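You operate a simulated robot arm through the tools that you are given. There is no shell and no other tool. Be economical: measure what you need, move in short steps, check, and stop when the job is done.

You run a simulated robot arm. Do the job below in one go: nothing can be reset, and whatever is moved stays where it is left.

Task
Stack the pot that says "rubber" from the top of the store bench on top of the pot that says "epoxy".
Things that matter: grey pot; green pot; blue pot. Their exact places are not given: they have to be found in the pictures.

The check looks at the end state, three seconds after you hand in, the way a careful person would. Anything else that was tipped, shoved, dropped, spilled or broken makes it a failure.

Robot
A 7-joint arm with a two-finger parallel gripper on a trunk, on a base that drives. Base frame: it is fixed to the floor where the robot stands at the start and does not move with it; the origin is under the middle of the robot, x ahead of it, y to its left, z up. Readings come in m, degrees, newtons and seconds.
With the tool pointing down near the work surface it reaches from about 0.2 to 0.74 m from the robot's upright axis, wherever it stands. Its first joint turns from -166.0 to 166.0 degrees. Payload 1.57 kg.
Tool frame: the origin (TCP) lies between the finger pads and is the grasp point; the fingertips stand 0.03 m ahead of it; z points along the fingers, y is the line along which they close. Largest opening 0.11 m; finger width 0.024, thickness 0.012; the body of the gripper, 0.048 by 0.112 m, starts 0.078 m behind the TCP.
Orientation is that of the tool frame in the base frame, as [roll, pitch, yaw] about the fixed x, y, z axes, in that order (R = Rz(yaw) Ry(pitch) Rx(roll)). With the fingers straight down and closing along the base's y, the tool's x points along the base's -x, its y along +y and its z along -z.

Tools
- The arm moves only by the tool move_arm. Its arguments are lists of equal length, an entry for each row: "delta_pos": the shift along the tool's x, y, z in m, a list of three; "turn": the turn, a rotation vector about the tool's x, y, z in degrees, a list of three; "grip": the gripper command, from -1 (shut) to 1 (fully open), values between in proportion. In form: {"delta_pos": [[x, y, z], ...], "turn": [[ax, ay, az], ...], "grip": [grip, ...]}. A call has 1 to 12 rows; each row is the pose to reach, as a shift and turn from the pose commanded when the call began, along the tool's axes at that moment. Rows are played at 5 a second. More than 0.05 m and 8.6 degrees between two rows, or a gripper value outside its range, and nothing of the call is played. Where a pose cannot be reached the arm comes as near as it can. A force on the tool above 40 N (or 10 N above the force at the start of the call, whichever is more), or a blocked arm, ends the call early, and 0.2 s more pass. Each finger travels about 0.045 m/s and halts on what it meets, pressing with about 29 N; the grip force reading is that of the motor and also rises with nothing between the fingers. The clock runs only during rows and for 0.2 s after the last one: add rows that repeat a pose to give the fingers time. The reply holds the time, the measured pose of the TCP, the force on the tool along the base axes, the opening and the grip force, in the units named above and with some noise, and new pictures: "views" is both (left out), scene, wrist or none.
- Cameras (640 x 400 px; columns grow to the right, rows downward): "scene" is now at [0.0264, 0.1406, 1.5724]; the picture's right is [-0.16, -0.99, 0.00], its down [-0.62, 0.10, -0.78] and it looks along [0.77, -0.13, -0.63] (base axes); focal length 292 px, centre (320, 200). "wrist" rides on the gripper at [0.07, 0.016, -0.141] in the tool frame; the picture's right is [-0.23, 0.97, 0.00], its down [-0.86, -0.20, -0.48] and it looks along [-0.47, -0.11, 0.88] (tool axes); focal length 222 px, centre (320, 200).
- lift_body(by): slides the trunk up (or, below 0, down) by that many m; the arm and the scene camera ride with it, the base frame stays. It gives what a move gives, with no picture.
- steer(legs): drives the robot by 1 to 6 legs, each [ahead, turn to the left] in m and degrees, along the robot's own axes; the way and the turn of a leg run together, so that a leg with both is an arc; at most 1.5 m and 180 degrees a leg. The arm and the cameras ride along, it lands a little off, and it stops where it bumps. It gives what a move gives, and a new picture of the scene camera.
- turn_head(pan, tilt): turns the head with the scene camera to pan (to the left, within 155 degrees either way) and tilt (down, from -29 to 69), counted from straight ahead of the robot. It gives what a move gives, and a new picture of the scene camera.
- pixel_to_xyz(camera, pixels): there is no depth. For up to 12 entries [column, row, z] of the newest picture of that camera ("zoom" is the newest enlarged one), the place [x, y] in the base frame at which the ray of that pixel passes the height z, good to about 0.002 m. No time passes.
- inspect(camera, box): a new picture of the part [left, top, right, bottom] of that camera's present view, enlarged. No time passes.
- close_job(): hands the job in; it is judged then, once.

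Work in short steps. Measure before you move; look again where a grasp or a placing could have gone wrong, and mend it. You have 80 turns and 170 pictures in all, those below and enlarged ones among them. Open the gripper and draw the arm clear of the work before you hand the job in, unless the task says otherwise; then end with one line.

The tools are called after "Emit:" by a JSON object that holds its "api" and its "payload". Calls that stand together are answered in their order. move_arm: Moves the arm, as the interface text tells. Its arguments: {"type":"object","properties":{"delta_pos":{"type":"array"},"turn":{"type":"array"},"grip":{"type":"array"},"views":{"type":"string","enum":["both","scene","wrist","none"]}},"required":["delta_pos","turn","grip"]} The other tools are called the same way: lift_body (by) slides the trunk up or down; steer (legs) drives the base; turn_head (pan, tilt) turns the head that bears the scene camera; pixel_to_xyz (camera, pixels) gives the place at which the rays of pixels pass given heights; inspect (camera, box) takes an enlarged picture of a part of a camera's view; close_job () hands the job in.

At the start:

```text
clock: 0.0
tcp_pos: [0.4816, -0.0139, 1.1916]
tool_rot: [180.0, 0.0, 180.0]
wrist_force: [0.3, 0.4, -0.5]
opening: 0.1099
finger_force: 0.0
trunk travel left (down, up): [-0.5, 0.09]
robot x, y, heading: [0.0003, -0.003, 0.0]
head pan, tilt: [-9.5, 38.7]
```

scene: 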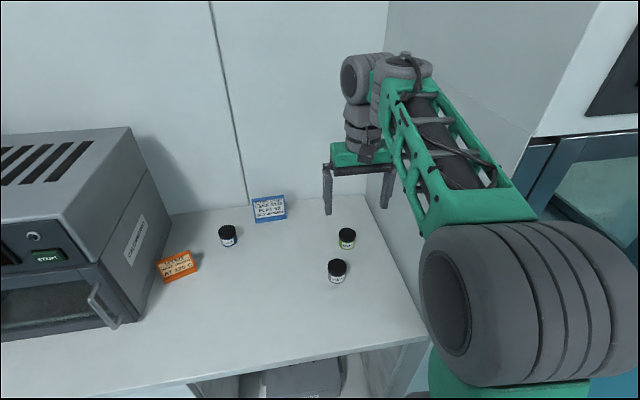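
wrist: 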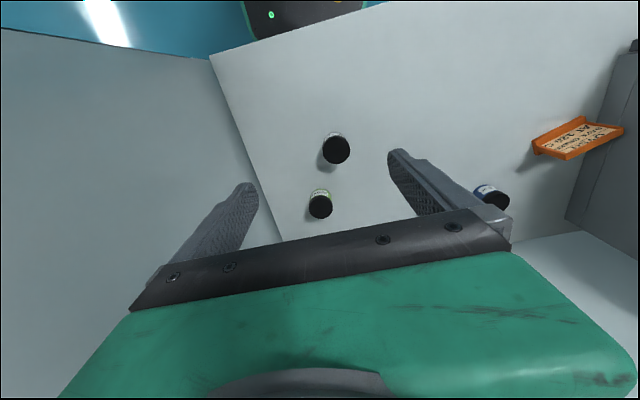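

Three pots are visible on the bench near (228,236), (347,238), (337,271), plus signs. I enlarge them to read labels.

Emit:
{"api": "inspect", "payload": {"camera": "scene", "box": [310, 220, 374, 290]}}

Emit:
{"api": "inspect", "payload": {"camera": "scene", "box": [205, 185, 295, 255]}}

Emit:
{"api": "inspect", "payload": {"camera": "scene", "box": [145, 235, 215, 295]}}

```text
5.71 times, centred on (342, 255) of scene
```

zoom: 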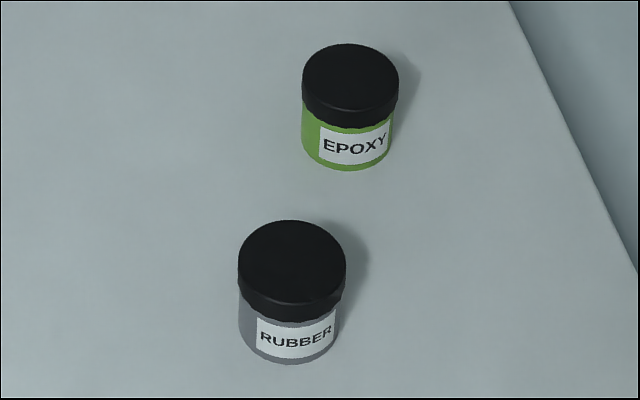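

```text
5.71 times, centred on (250, 220) of scene
```

zoom: 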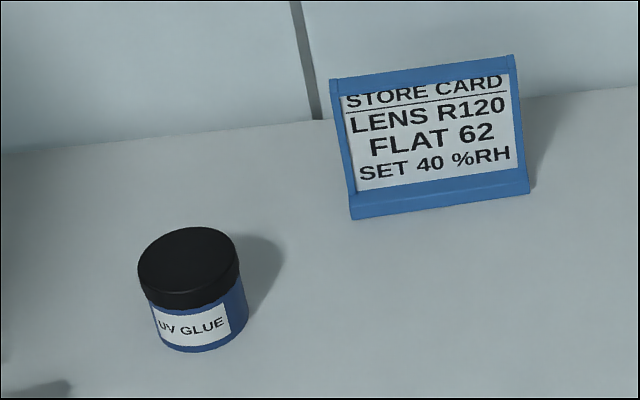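

```text
6.67 times, centred on (180, 265) of scene
```

zoom: 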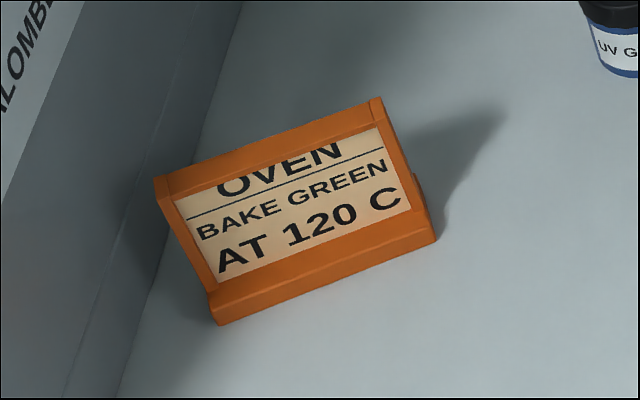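

Rubber (grey) is at about (337,271), epoxy (green) at (347,238). I'll locate the base fronts and the lids in the pixel rays.

Emit:
{"api": "pixel_to_xyz", "payload": {"camera": "scene", "pixels": [[336.9, 283.5, 0.86], [337.1, 265.9, 0.9], [337.1, 265.9, 0.91], [337.1, 265.9, 0.92], [327.7, 267, 0.91], [346.4, 267, 0.91], [347.6, 249.8, 0.86], [347.4, 233, 0.9], [347.4, 233, 0.91], [347.4, 233, 0.92], [338.9, 233, 0.91], [355.8, 233, 0.91]]}}

Emit:
{"api": "pixel_to_xyz", "payload": {"camera": "wrist", "pixels": [[336, 150, 0.9], [336, 150, 0.91], [336, 150, 0.92], [320, 207, 0.9], [320, 207, 0.91], [320, 207, 0.92], [490, 201, 0.91]]}}

Emit:
{"api": "inspect", "payload": {"camera": "wrist", "box": [280, 110, 376, 230]}}

```text
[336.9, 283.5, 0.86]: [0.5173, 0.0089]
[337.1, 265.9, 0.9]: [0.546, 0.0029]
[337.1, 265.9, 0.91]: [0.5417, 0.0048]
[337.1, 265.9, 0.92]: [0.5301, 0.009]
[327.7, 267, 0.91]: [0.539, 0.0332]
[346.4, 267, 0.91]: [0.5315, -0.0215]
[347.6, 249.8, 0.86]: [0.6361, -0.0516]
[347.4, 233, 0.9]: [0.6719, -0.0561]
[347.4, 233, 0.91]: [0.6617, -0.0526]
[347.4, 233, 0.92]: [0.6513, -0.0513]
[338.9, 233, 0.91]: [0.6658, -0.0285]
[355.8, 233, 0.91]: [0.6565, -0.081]
```

```text
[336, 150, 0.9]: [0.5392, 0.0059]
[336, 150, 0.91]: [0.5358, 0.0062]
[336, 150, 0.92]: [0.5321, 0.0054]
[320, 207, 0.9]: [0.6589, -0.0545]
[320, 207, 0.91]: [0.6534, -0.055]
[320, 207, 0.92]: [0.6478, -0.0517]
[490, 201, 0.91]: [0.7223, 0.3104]
```

```text
3.33 times, centred on (328, 170) of wrist
```

zoom: 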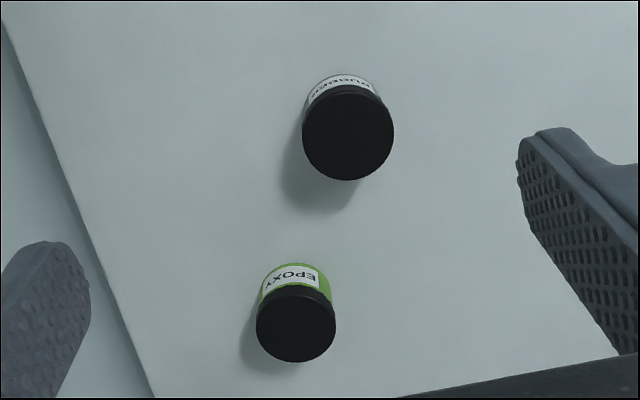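

Rubber's centre is about (0.538, 0.006) and epoxy's about (0.658, -0.054). I'll hover above rubber and refine the estimate from there.

Emit:
{"api": "move_arm", "payload": {"delta_pos": [[-0.02, 0.007, 0.04], [-0.04, 0.014, 0.08], [-0.056, 0.02, 0.12], [-0.056, 0.02, 0.16], [-0.056, 0.02, 0.18], [-0.056, 0.02, 0.18]], "turn": [[0, 0, 0], [0, 0, 0], [0, 0, 0], [0, 0, 0], [0, 0, 0], [0, 0, 0]], "grip": [1, 1, 1, 1, 1, 1]}}

```text
clock: 1.4
tcp_pos: [0.5379, 0.0065, 1.0108]
tool_rot: [-180.0, 0.0, 180.0]
wrist_force: [0.2, -0.7, -1.2]
opening: 0.11
finger_force: 0.1
trunk travel left (down, up): [-0.5, 0.09]
robot x, y, heading: [0.001, 0.0008, -0.1]
head pan, tilt: [-9.5, 38.7]
```

scene: 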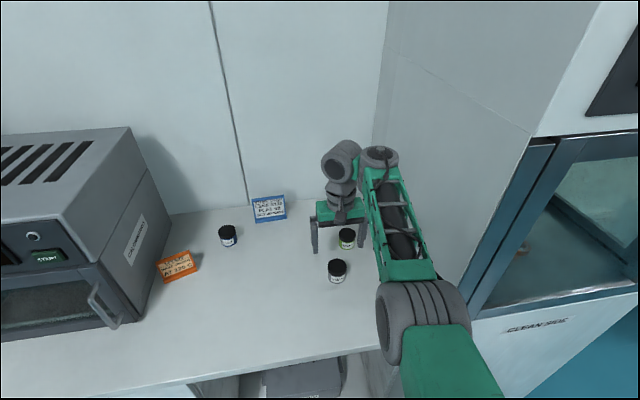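
wrist: 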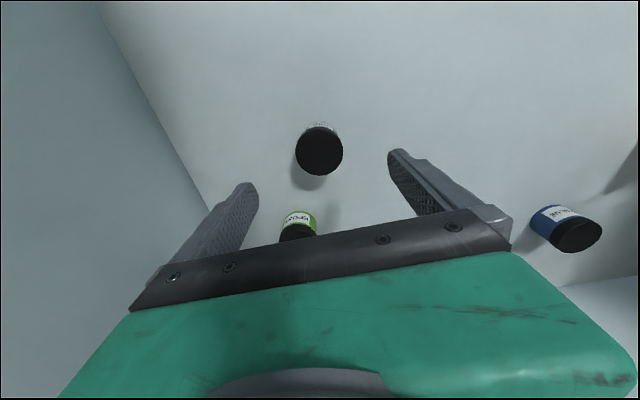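

The wrist view now shows rubber's lid at about (319,152). I'll measure it at several heights.

Emit:
{"api": "inspect", "payload": {"camera": "wrist", "box": [272, 105, 368, 195]}}

Emit:
{"api": "pixel_to_xyz", "payload": {"camera": "wrist", "pixels": [[319, 152, 0.9], [319, 152, 0.91], [319, 152, 0.92], [295, 152, 0.91], [343, 152, 0.91]]}}

Emit:
{"api": "inspect", "payload": {"camera": "scene", "box": [300, 190, 390, 290]}}

```text
4.44 times, centred on (320, 150) of wrist
```

zoom: 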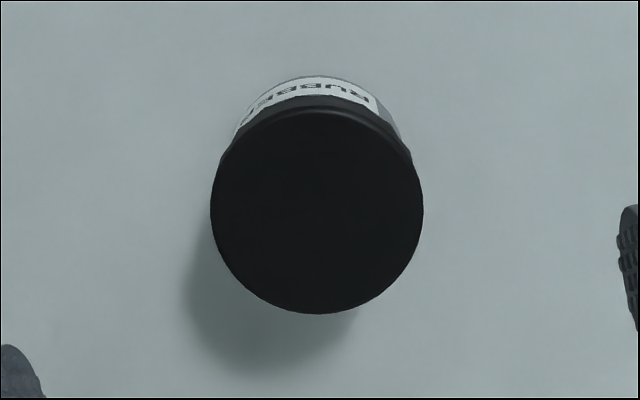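

```text
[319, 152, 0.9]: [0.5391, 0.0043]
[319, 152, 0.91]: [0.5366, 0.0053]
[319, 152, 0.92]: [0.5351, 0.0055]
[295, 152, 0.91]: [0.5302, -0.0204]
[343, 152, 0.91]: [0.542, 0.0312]
```

```text
4.00 times, centred on (345, 240) of scene
```

zoom: 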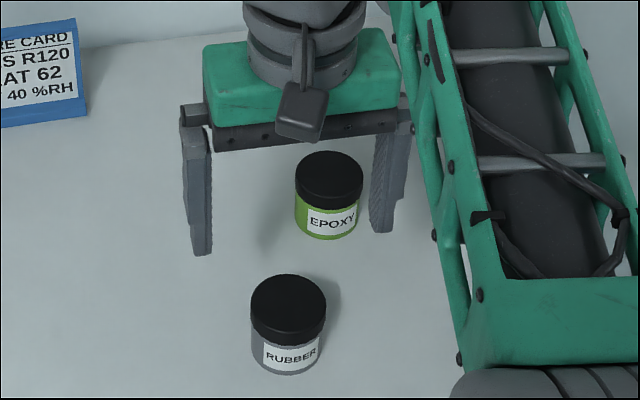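

Rubber's lid is centred at about (0.537, 0.005), so the gripper is within 1 mm. I descend to z ≈ 0.90.

Emit:
{"api": "move_arm", "payload": {"delta_pos": [[0.001, -0.001, 0.03], [0.001, -0.001, 0.06], [0.001, -0.001, 0.09], [0.001, -0.001, 0.111], [0.001, -0.001, 0.111]], "turn": [[0, 0, 0], [0, 0, 0], [0, 0, 0], [0, 0, 0], [0, 0, 0]], "grip": [1, 1, 1, 1, 1]}}

Emit:
{"api": "inspect", "payload": {"camera": "scene", "box": [300, 200, 390, 300]}}

```text
clock: 2.6
tcp_pos: [0.5368, 0.0051, 0.9028]
tool_rot: [-180.0, 0.0, -179.9]
wrist_force: [0.0, 0.3, 0.2]
opening: 0.1101
finger_force: 0.1
out of reach, approached as far as the arm can: row 1, 2
trunk travel left (down, up): [-0.5, 0.09]
robot x, y, heading: [-0.0026, -0.0005, -0.1]
head pan, tilt: [-9.5, 38.7]
```

scene: 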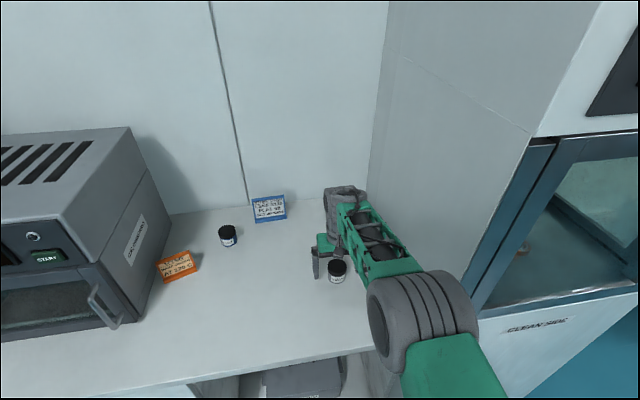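
wrist: 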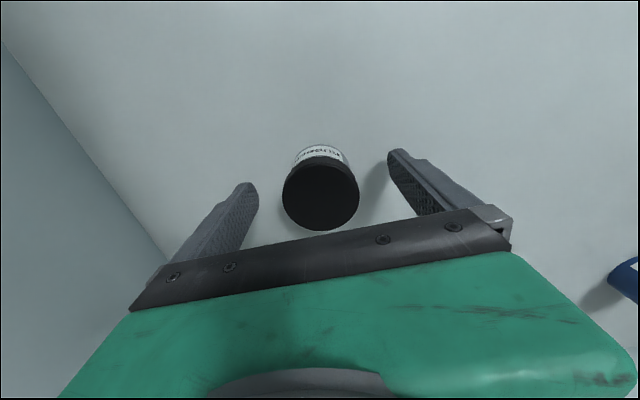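

```text
4.00 times, centred on (345, 250) of scene
```

zoom: 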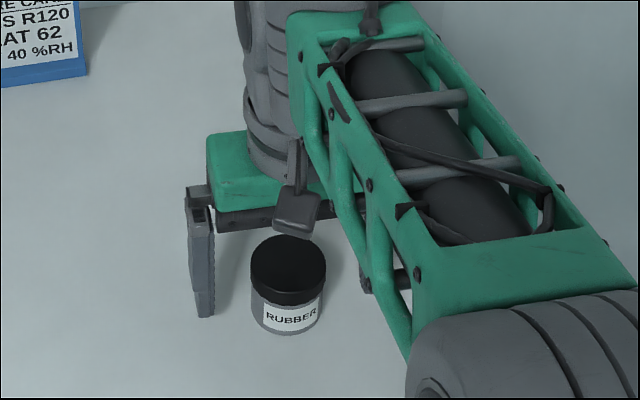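

The gripper straddles rubber. I check the lid position (320,195) against the TCP once more.

Emit:
{"api": "pixel_to_xyz", "payload": {"camera": "wrist", "pixels": [[320.5, 196, 0.91], [320.5, 196, 0.915], [282, 196, 0.91], [359, 196, 0.91]]}}

Emit:
{"api": "inspect", "payload": {"camera": "wrist", "box": [230, 120, 420, 240]}}

```text
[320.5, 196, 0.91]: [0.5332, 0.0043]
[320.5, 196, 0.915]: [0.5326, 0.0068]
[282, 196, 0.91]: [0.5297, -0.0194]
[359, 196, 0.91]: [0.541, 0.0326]
```

```text
3.33 times, centred on (325, 180) of wrist
```

zoom: 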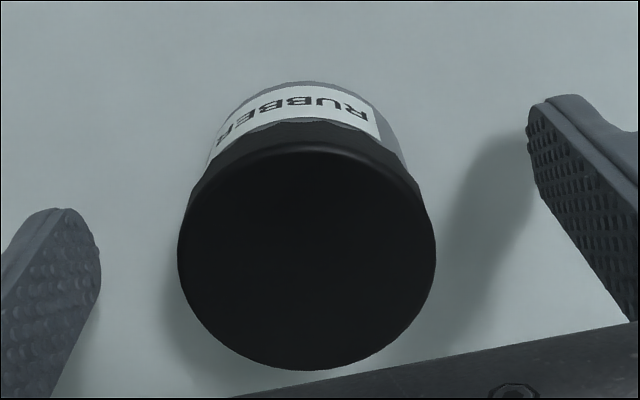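

Rubber is centred at about (0.534, 0.006). I shift 2 mm in x and close.

Emit:
{"api": "move_arm", "payload": {"delta_pos": [[0.002, 0.001, 0], [0.002, 0.001, 0], [0.002, 0.001, 0], [0.002, 0.001, 0], [0.002, 0.001, 0], [0.002, 0.001, 0], [0.002, 0.001, 0]], "turn": [[0, 0, 0], [0, 0, 0], [0, 0, 0], [0, 0, 0], [0, 0, 0], [0, 0, 0], [0, 0, 0]], "grip": [1, 0.3, 0, -1, -1, -1, -1], "views": "wrist"}}

```text
clock: 4.2
tcp_pos: [0.5344, 0.0054, 0.9024]
tool_rot: [179.9, -0.1, -180.0]
wrist_force: [0.2, -0.1, 0.4]
opening: 0.0529
finger_force: 29.5
trunk travel left (down, up): [-0.5, 0.09]
robot x, y, heading: [-0.0015, 0.0017, -0.2]
head pan, tilt: [-9.5, 38.7]
```

wrist: 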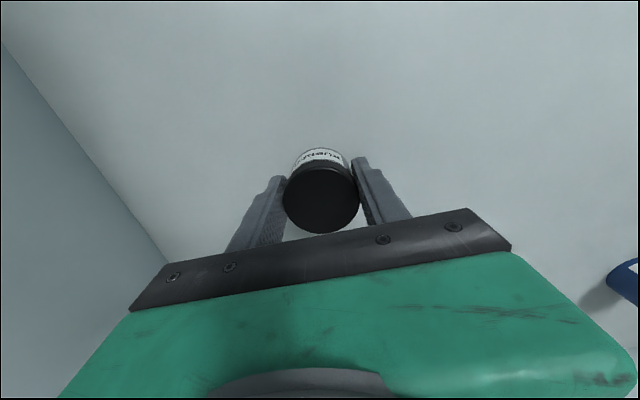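

Held at 0.053 m. I lift straight up 0.11 m.

Emit:
{"api": "move_arm", "payload": {"delta_pos": [[0, 0, -0.02], [0, 0, -0.05], [0, 0, -0.08], [0, 0, -0.11], [0, 0, -0.11]], "turn": [[0, 0, 0], [0, 0, 0], [0, 0, 0], [0, 0, 0], [0, 0, 0]], "grip": [-1, -1, -1, -1, -1]}}

Emit:
{"api": "inspect", "payload": {"camera": "scene", "box": [300, 190, 390, 290]}}

Emit:
{"api": "inspect", "payload": {"camera": "wrist", "box": [230, 130, 420, 250]}}

```text
clock: 5.4
tcp_pos: [0.535, 0.0061, 1.0115]
tool_rot: [180.0, 0.0, 179.9]
wrist_force: [-0.1, 0.0, -0.5]
opening: 0.0526
finger_force: 29.3
trunk travel left (down, up): [-0.5, 0.09]
robot x, y, heading: [0.0001, 0.0014, 0.3]
head pan, tilt: [-9.5, 38.7]
```

scene: 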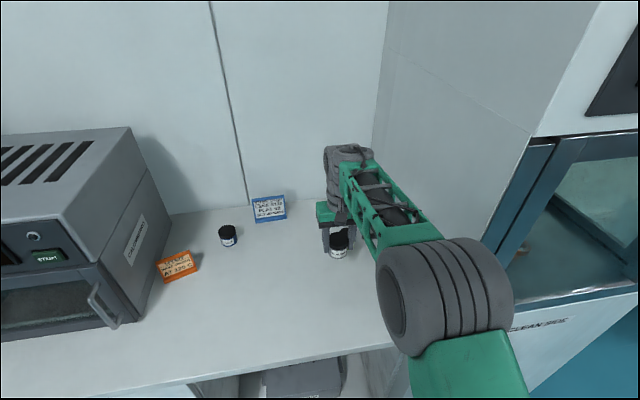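
wrist: 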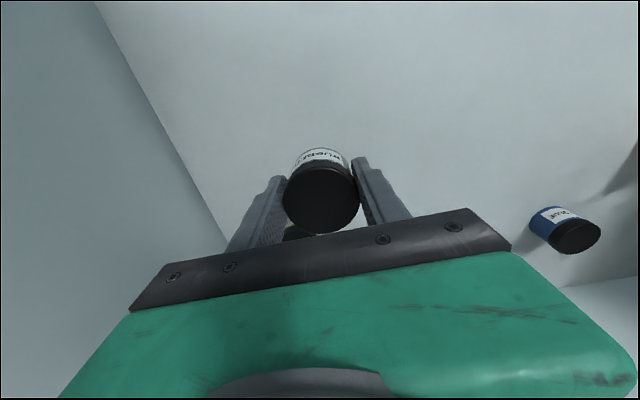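

```text
4.00 times, centred on (345, 240) of scene
```

zoom: 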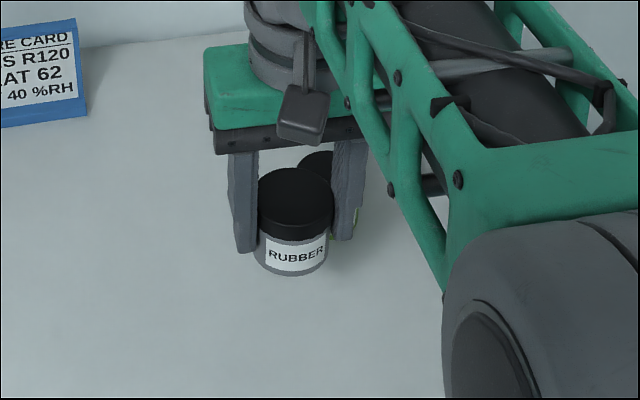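

```text
3.33 times, centred on (325, 190) of wrist
```

zoom: 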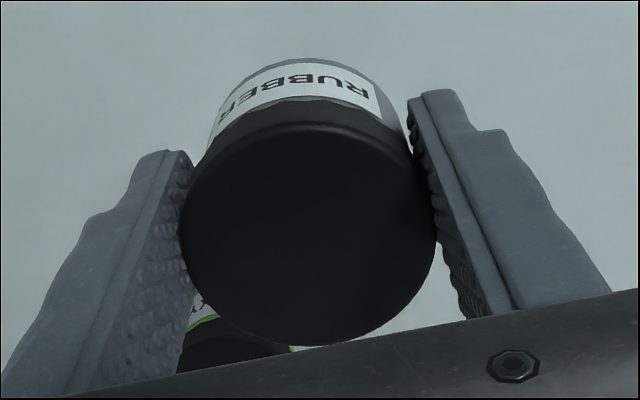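

Rubber is held upright. I raise and move over epoxy (about (0.656, -0.053)) at z ≈ 1.14, so the wrist camera can see epoxy beyond the held pot.

Emit:
{"api": "move_arm", "payload": {"delta_pos": [[0, 0, -0.04], [0, 0, -0.08], [-0.03, -0.015, -0.11], [-0.06, -0.03, -0.13], [-0.09, -0.045, -0.13], [-0.121, -0.059, -0.13], [-0.121, -0.059, -0.13]], "turn": [[0, 0, 0], [0, 0, 0], [0, 0, 0], [0, 0, 0], [0, 0, 0], [0, 0, 0], [0, 0, 0]], "grip": [-1, -1, -1, -1, -1, -1, -1]}}

Emit:
{"api": "inspect", "payload": {"camera": "scene", "box": [310, 200, 382, 280]}}

Emit:
{"api": "inspect", "payload": {"camera": "wrist", "box": [270, 90, 366, 150]}}

```text
clock: 7.0
tcp_pos: [0.6576, -0.0537, 1.1416]
tool_rot: [-180.0, 0.0, 180.0]
wrist_force: [-0.2, -0.8, -1.2]
opening: 0.0527
finger_force: 28.8
trunk travel left (down, up): [-0.5, 0.09]
robot x, y, heading: [0.0009, 0.0009, 0.1]
head pan, tilt: [-9.5, 38.7]
```

scene: 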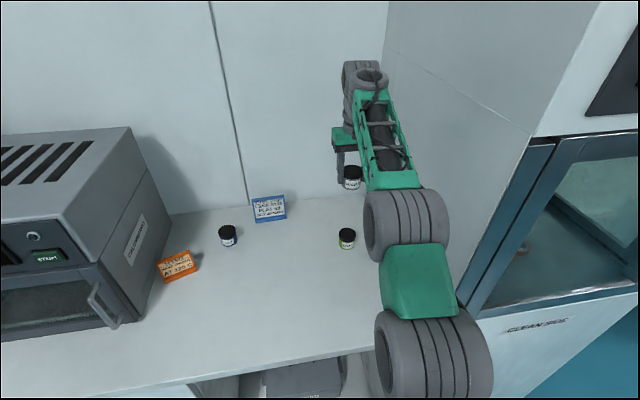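
wrist: 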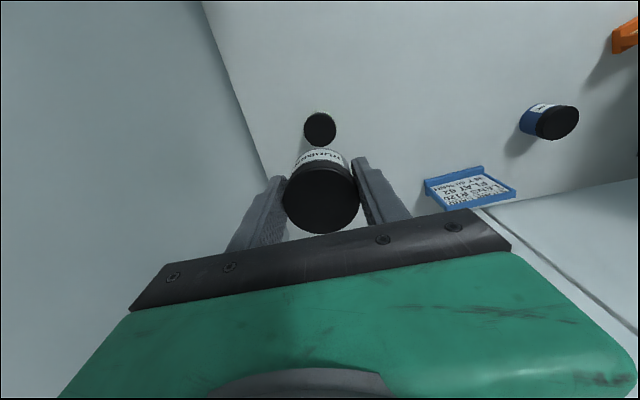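

```text
5.00 times, centred on (346, 240) of scene
```

zoom: 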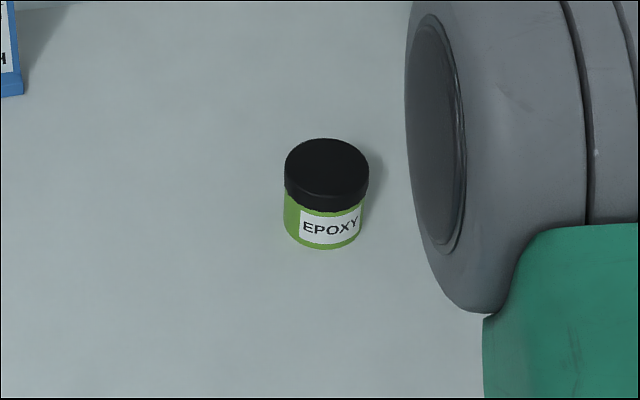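

```text
6.67 times, centred on (318, 120) of wrist
```

zoom: 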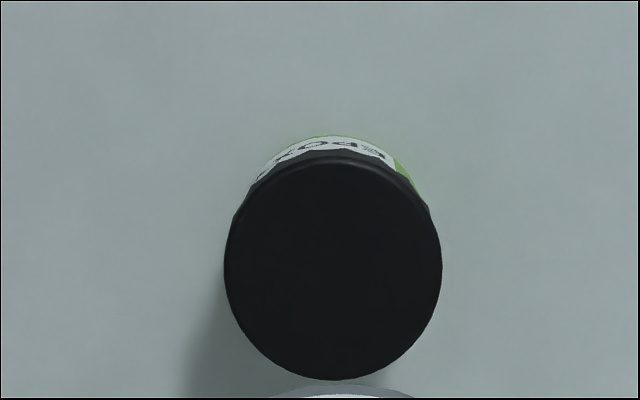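

Epoxy is unobstructed; in the newest zoom its lid centre is at about (333,268). I get its position.

Emit:
{"api": "pixel_to_xyz", "payload": {"camera": "zoom", "pixels": [[333, 268, 0.905], [333, 268, 0.91], [333, 268, 0.915], [333, 268, 0.92], [224, 268, 0.91], [442, 268, 0.91], [333, 380, 0.91], [333, 156, 0.91]]}}

Emit:
{"api": "pixel_to_xyz", "payload": {"camera": "scene", "pixels": [[347.2, 234.3, 0.905], [347.2, 234.3, 0.91], [347.2, 234.3, 0.915], [347, 249.5, 0.86]]}}

```text
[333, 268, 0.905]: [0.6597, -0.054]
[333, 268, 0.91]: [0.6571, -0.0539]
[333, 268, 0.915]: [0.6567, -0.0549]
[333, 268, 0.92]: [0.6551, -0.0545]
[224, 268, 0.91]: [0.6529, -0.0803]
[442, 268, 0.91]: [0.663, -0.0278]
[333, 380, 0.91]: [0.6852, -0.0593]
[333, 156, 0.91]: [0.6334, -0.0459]
```

```text
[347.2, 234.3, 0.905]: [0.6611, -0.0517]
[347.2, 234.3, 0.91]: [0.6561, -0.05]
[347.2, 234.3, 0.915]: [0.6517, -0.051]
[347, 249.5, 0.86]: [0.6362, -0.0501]
```

Epoxy is at (0.657, -0.054), matching the current TCP within 1 mm. I descend to z ≈ 0.97 and check.

Emit:
{"api": "move_arm", "payload": {"delta_pos": [[0, 0, 0.04], [0, 0, 0.08], [0, 0, 0.12], [0, 0, 0.15], [0, 0, 0.17], [0, 0, 0.17], [0, 0, 0.17]], "turn": [[0, 0, 0], [0, 0, 0], [0, 0, 0], [0, 0, 0], [0, 0, 0], [0, 0, 0], [0, 0, 0]], "grip": [-1, -1, -1, -1, -1, -1, -1]}}

Emit:
{"api": "inspect", "payload": {"camera": "scene", "box": [310, 190, 382, 270]}}

```text
clock: 8.6
tcp_pos: [0.6556, -0.053, 0.9698]
tool_rot: [-180.0, 0.1, 179.9]
wrist_force: [-0.5, 0.3, -0.3]
opening: 0.0528
finger_force: 29.2
trunk travel left (down, up): [-0.5, 0.09]
robot x, y, heading: [-0.0016, 0.0005, 0.1]
head pan, tilt: [-9.5, 38.7]
```

scene: 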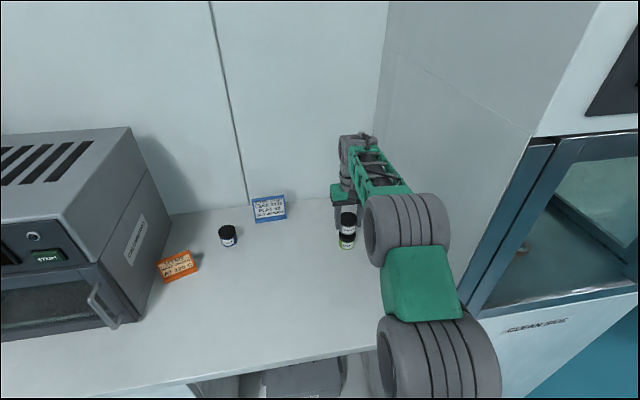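
wrist: 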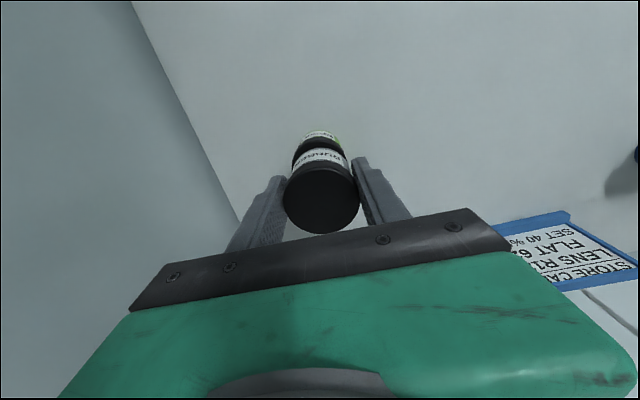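

```text
5.00 times, centred on (346, 230) of scene
```

zoom: 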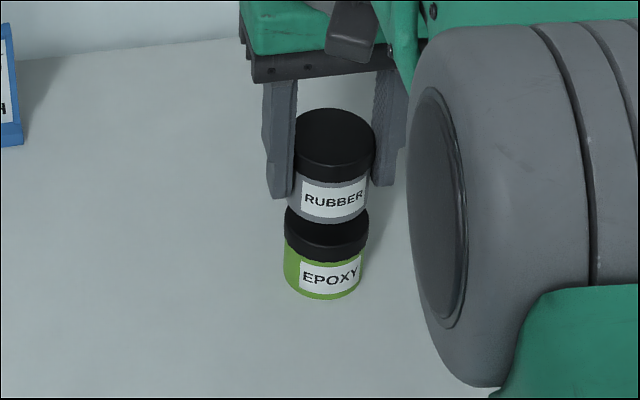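

The pots are aligned with a small gap left between them. I lower in short steps, watching the force.

Emit:
{"api": "move_arm", "payload": {"delta_pos": [[-0.001, -0.0005, 0.003], [-0.001, -0.0005, 0.006], [-0.001, -0.0005, 0.009], [-0.001, -0.0005, 0.011], [-0.001, -0.0005, 0.011]], "turn": [[0, 0, 0], [0, 0, 0], [0, 0, 0], [0, 0, 0], [0, 0, 0]], "grip": [-1, -1, -1, -1, -1], "views": "none"}}

Emit:
{"api": "inspect", "payload": {"camera": "scene", "box": [320, 200, 374, 260]}}

Emit:
{"api": "inspect", "payload": {"camera": "wrist", "box": [270, 110, 366, 190]}}

```text
clock: 9.8
tcp_pos: [0.6566, -0.0531, 0.9592]
tool_rot: [-180.0, 0.1, -179.9]
wrist_force: [0.1, -0.9, -1.1]
opening: 0.0531
finger_force: 29.1
trunk travel left (down, up): [-0.5, 0.09]
robot x, y, heading: [0.0016, 0.0017, -0.0]
head pan, tilt: [-9.5, 38.7]
```

```text
6.67 times, centred on (347, 230) of scene
```

zoom: 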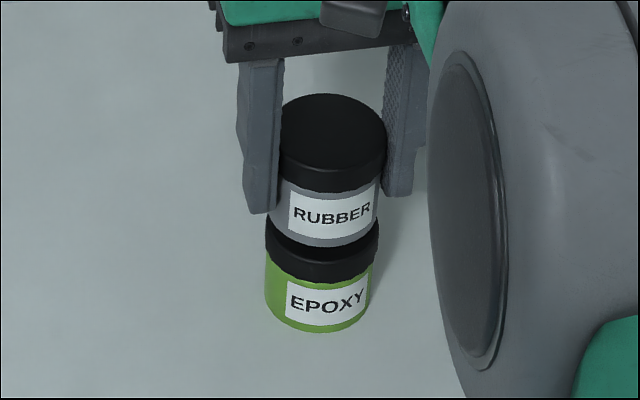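

```text
5.00 times, centred on (318, 150) of wrist
```

zoom: 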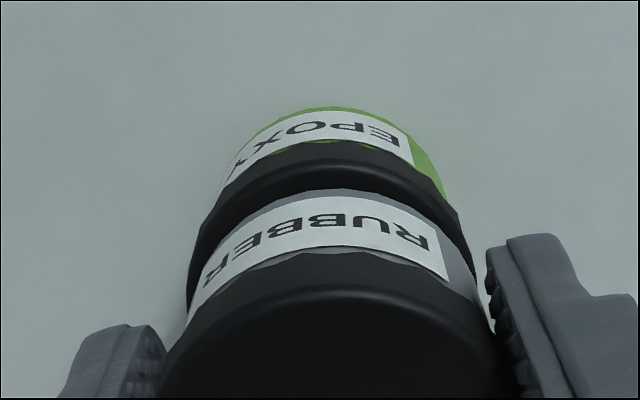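

Offset is about 1–2 mm at most (rubber slightly toward -y), with no contact yet. I shift +1 mm in y and lower further.

Emit:
{"api": "move_arm", "payload": {"delta_pos": [[0, 0.001, 0.001], [0, 0.001, 0.002], [0, 0.001, 0.003], [0, 0.001, 0.004], [0, 0.001, 0.004]], "turn": [[0, 0, 0], [0, 0, 0], [0, 0, 0], [0, 0, 0], [0, 0, 0]], "grip": [-1, -1, -1, -1, -1], "views": "none"}}

```text
clock: 11.0
tcp_pos: [0.6573, -0.0523, 0.9567]
tool_rot: [179.9, 0.0, -180.0]
wrist_force: [-0.5, -0.3, -0.6]
opening: 0.0531
finger_force: 29.3
trunk travel left (down, up): [-0.5, 0.09]
robot x, y, heading: [-0.0005, -0.0016, -0.0]
head pan, tilt: [-9.5, 38.7]
```

Still no contact force; I continue in 1 mm steps.

Emit:
{"api": "move_arm", "payload": {"delta_pos": [[0, 0, 0.001], [0, 0, 0.002], [0, 0, 0.002]], "turn": [[0, 0, 0], [0, 0, 0], [0, 0, 0]], "grip": [-1, -1, -1], "views": "none"}}

Emit:
{"api": "inspect", "payload": {"camera": "scene", "box": [320, 200, 374, 260]}}

```text
clock: 11.8
tcp_pos: [0.6567, -0.0514, 0.9548]
tool_rot: [180.0, 0.0, -180.0]
wrist_force: [0.6, -0.1, -1.1]
opening: 0.0527
finger_force: 29.1
trunk travel left (down, up): [-0.5, 0.09]
robot x, y, heading: [-0.0019, 0.0031, 0.0]
head pan, tilt: [-9.5, 38.7]
```

```text
6.67 times, centred on (347, 230) of scene
```

zoom: 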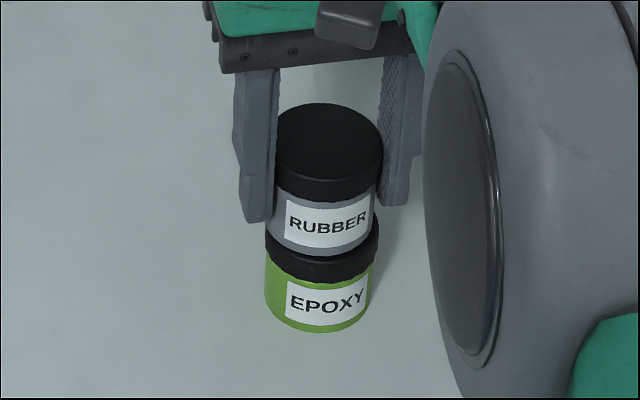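

Alignment looks good now (lid centres 329 vs 322, as perspective predicts). I lower further by 1 mm rows.

Emit:
{"api": "move_arm", "payload": {"delta_pos": [[0, 0, 0.001], [0, 0, 0.002], [0, 0, 0.002]], "turn": [[0, 0, 0], [0, 0, 0], [0, 0, 0]], "grip": [-1, -1, -1], "views": "none"}}

```text
clock: 12.6
tcp_pos: [0.6557, -0.0519, 0.9523]
tool_rot: [180.0, 0.1, 180.0]
wrist_force: [1.1, 0.8, 0.7]
opening: 0.0529
finger_force: 29.0
trunk travel left (down, up): [-0.5, 0.09]
robot x, y, heading: [0.0035, -0.0023, -0.0]
head pan, tilt: [-9.5, 38.7]
```

Still essentially no load; next 1 mm.

Emit:
{"api": "move_arm", "payload": {"delta_pos": [[0, 0, 0.001], [0, 0, 0.001]], "turn": [[0, 0, 0], [0, 0, 0]], "grip": [-1, -1], "views": "none"}}

Emit:
{"api": "inspect", "payload": {"camera": "scene", "box": [320, 200, 374, 260]}}

Emit:
{"api": "inspect", "payload": {"camera": "wrist", "box": [270, 110, 366, 190]}}

```text
clock: 13.2
tcp_pos: [0.6561, -0.0527, 0.953]
tool_rot: [-179.9, 0.1, -180.0]
wrist_force: [-1.3, 1.2, 7.7]
opening: 0.0528
finger_force: 28.8
trunk travel left (down, up): [-0.5, 0.09]
robot x, y, heading: [0.0009, -0.0007, -0.0]
head pan, tilt: [-9.5, 38.7]
```

```text
6.67 times, centred on (347, 230) of scene
```

zoom: 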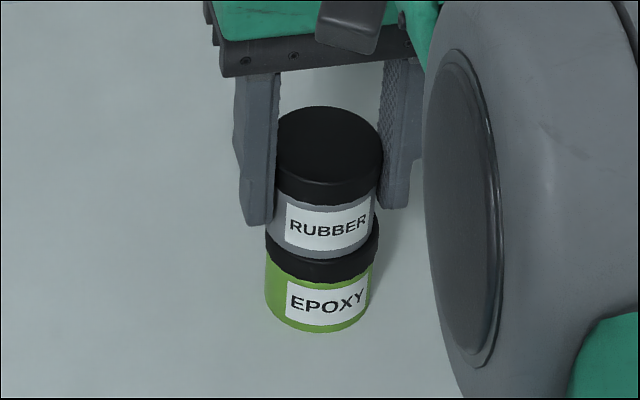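

```text
5.00 times, centred on (318, 150) of wrist
```

zoom: 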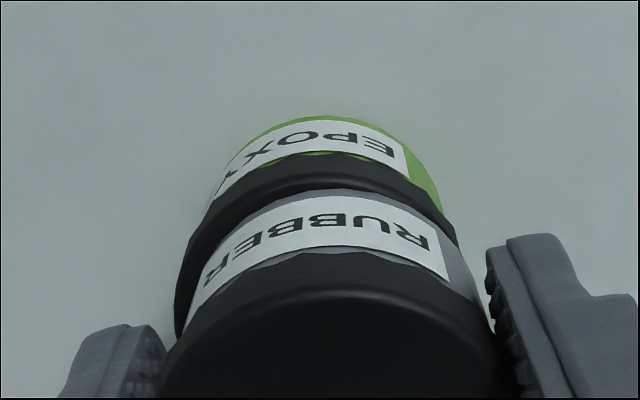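

Contact at 7.7 N and well seated. I open the gripper symmetrically, holding position.

Emit:
{"api": "move_arm", "payload": {"delta_pos": [[0, 0, 0], [0, 0, 0], [0, 0, 0], [0, 0, 0], [0, 0, 0], [0, 0, 0]], "turn": [[0, 0, 0], [0, 0, 0], [0, 0, 0], [0, 0, 0], [0, 0, 0], [0, 0, 0]], "grip": [0.0, 0.2, 0.5, 0.8, 1, 1]}}

```text
clock: 14.6
tcp_pos: [0.6571, -0.0529, 0.9503]
tool_rot: [179.9, -0.1, -180.0]
wrist_force: [0.3, 0.7, -0.3]
opening: 0.1099
finger_force: 0.0
trunk travel left (down, up): [-0.5, 0.09]
robot x, y, heading: [-0.002, 0.0011, 0.2]
head pan, tilt: [-9.5, 38.7]
```

scene: 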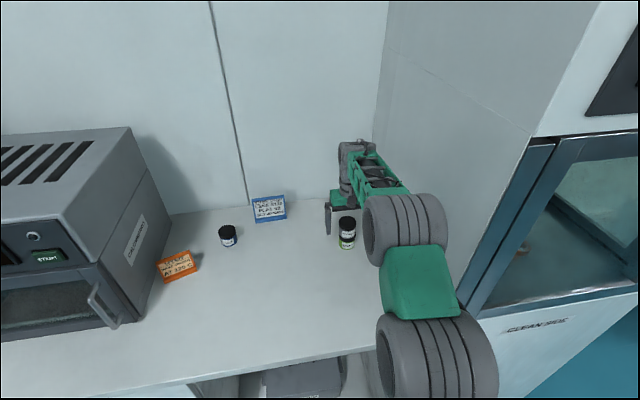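
wrist: 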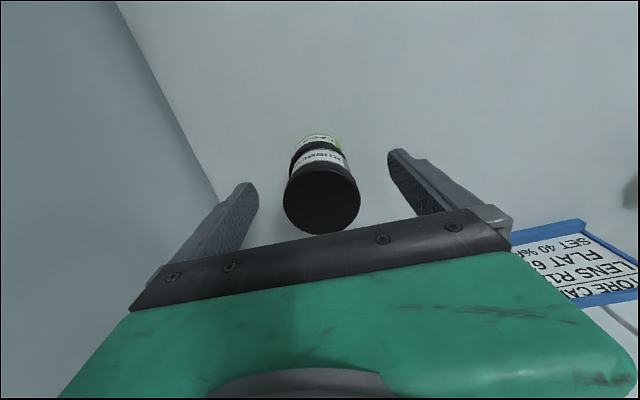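

Released and the stack stands. I raise straight up 0.18 m and draw back.

Emit:
{"api": "move_arm", "payload": {"delta_pos": [[0, 0, -0.02], [0, 0, -0.05], [0, 0, -0.09], [0, 0, -0.13], [0, 0, -0.17], [0, 0, -0.2], [0.04, 0, -0.22], [0.08, 0, -0.22], [0.12, 0, -0.22], [0.12, 0, -0.22]], "turn": [[0, 0, 0], [0, 0, 0], [0, 0, 0], [0, 0, 0], [0, 0, 0], [0, 0, 0], [0, 0, 0], [0, 0, 0], [0, 0, 0], [0, 0, 0]], "grip": [1, 1, 1, 1, 1, 1, 1, 1, 1, 1]}}

Emit:
{"api": "inspect", "payload": {"camera": "scene", "box": [310, 190, 382, 270]}}

```text
clock: 16.8
tcp_pos: [0.5362, -0.0514, 1.1706]
tool_rot: [179.9, 0.0, -180.0]
wrist_force: [-0.5, -0.2, -0.9]
opening: 0.1098
finger_force: 0.1
trunk travel left (down, up): [-0.5, 0.09]
robot x, y, heading: [0.0054, -0.0013, 0.0]
head pan, tilt: [-9.5, 38.7]
```

scene: 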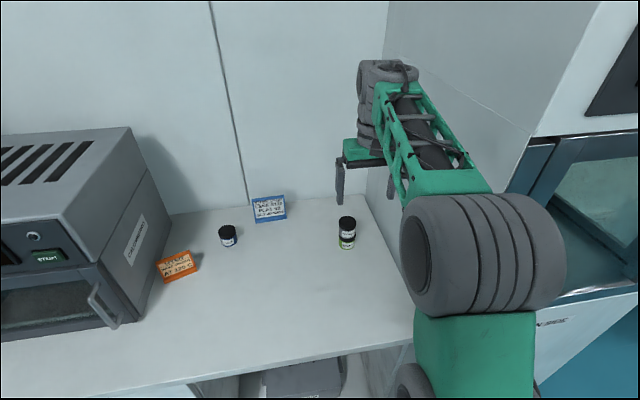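
wrist: 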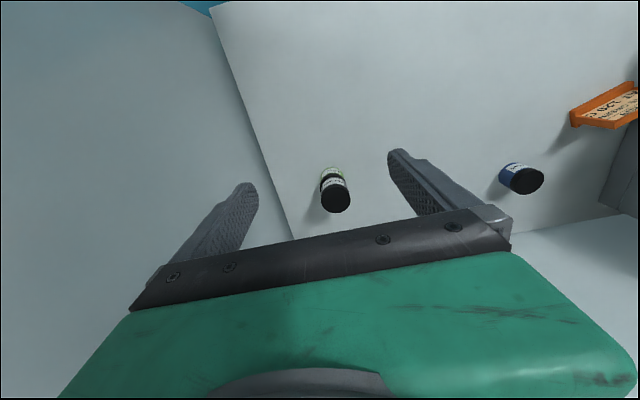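

```text
5.00 times, centred on (346, 230) of scene
```

zoom: 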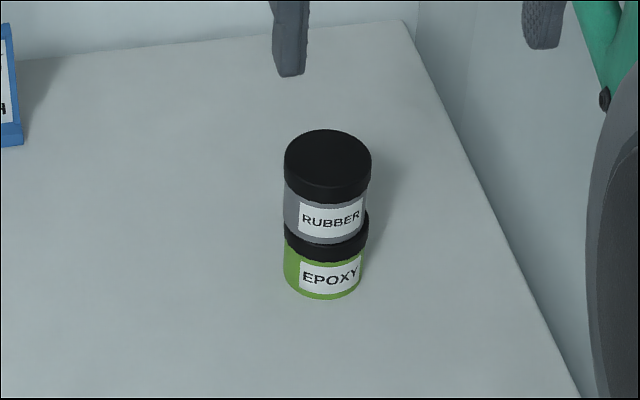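

The stack is upright and aligned, the arm is clear and the gripper is open. Nothing else has moved, so I hand in.

Emit:
{"api": "close_job", "payload": {}}

```text
The job is handed in.
```

The pot marked "rubber" is stacked upright on the pot marked "epoxy". The gripper is open, the arm is drawn clear, nothing else on the bench moved in the last pictures, and the job is handed in.
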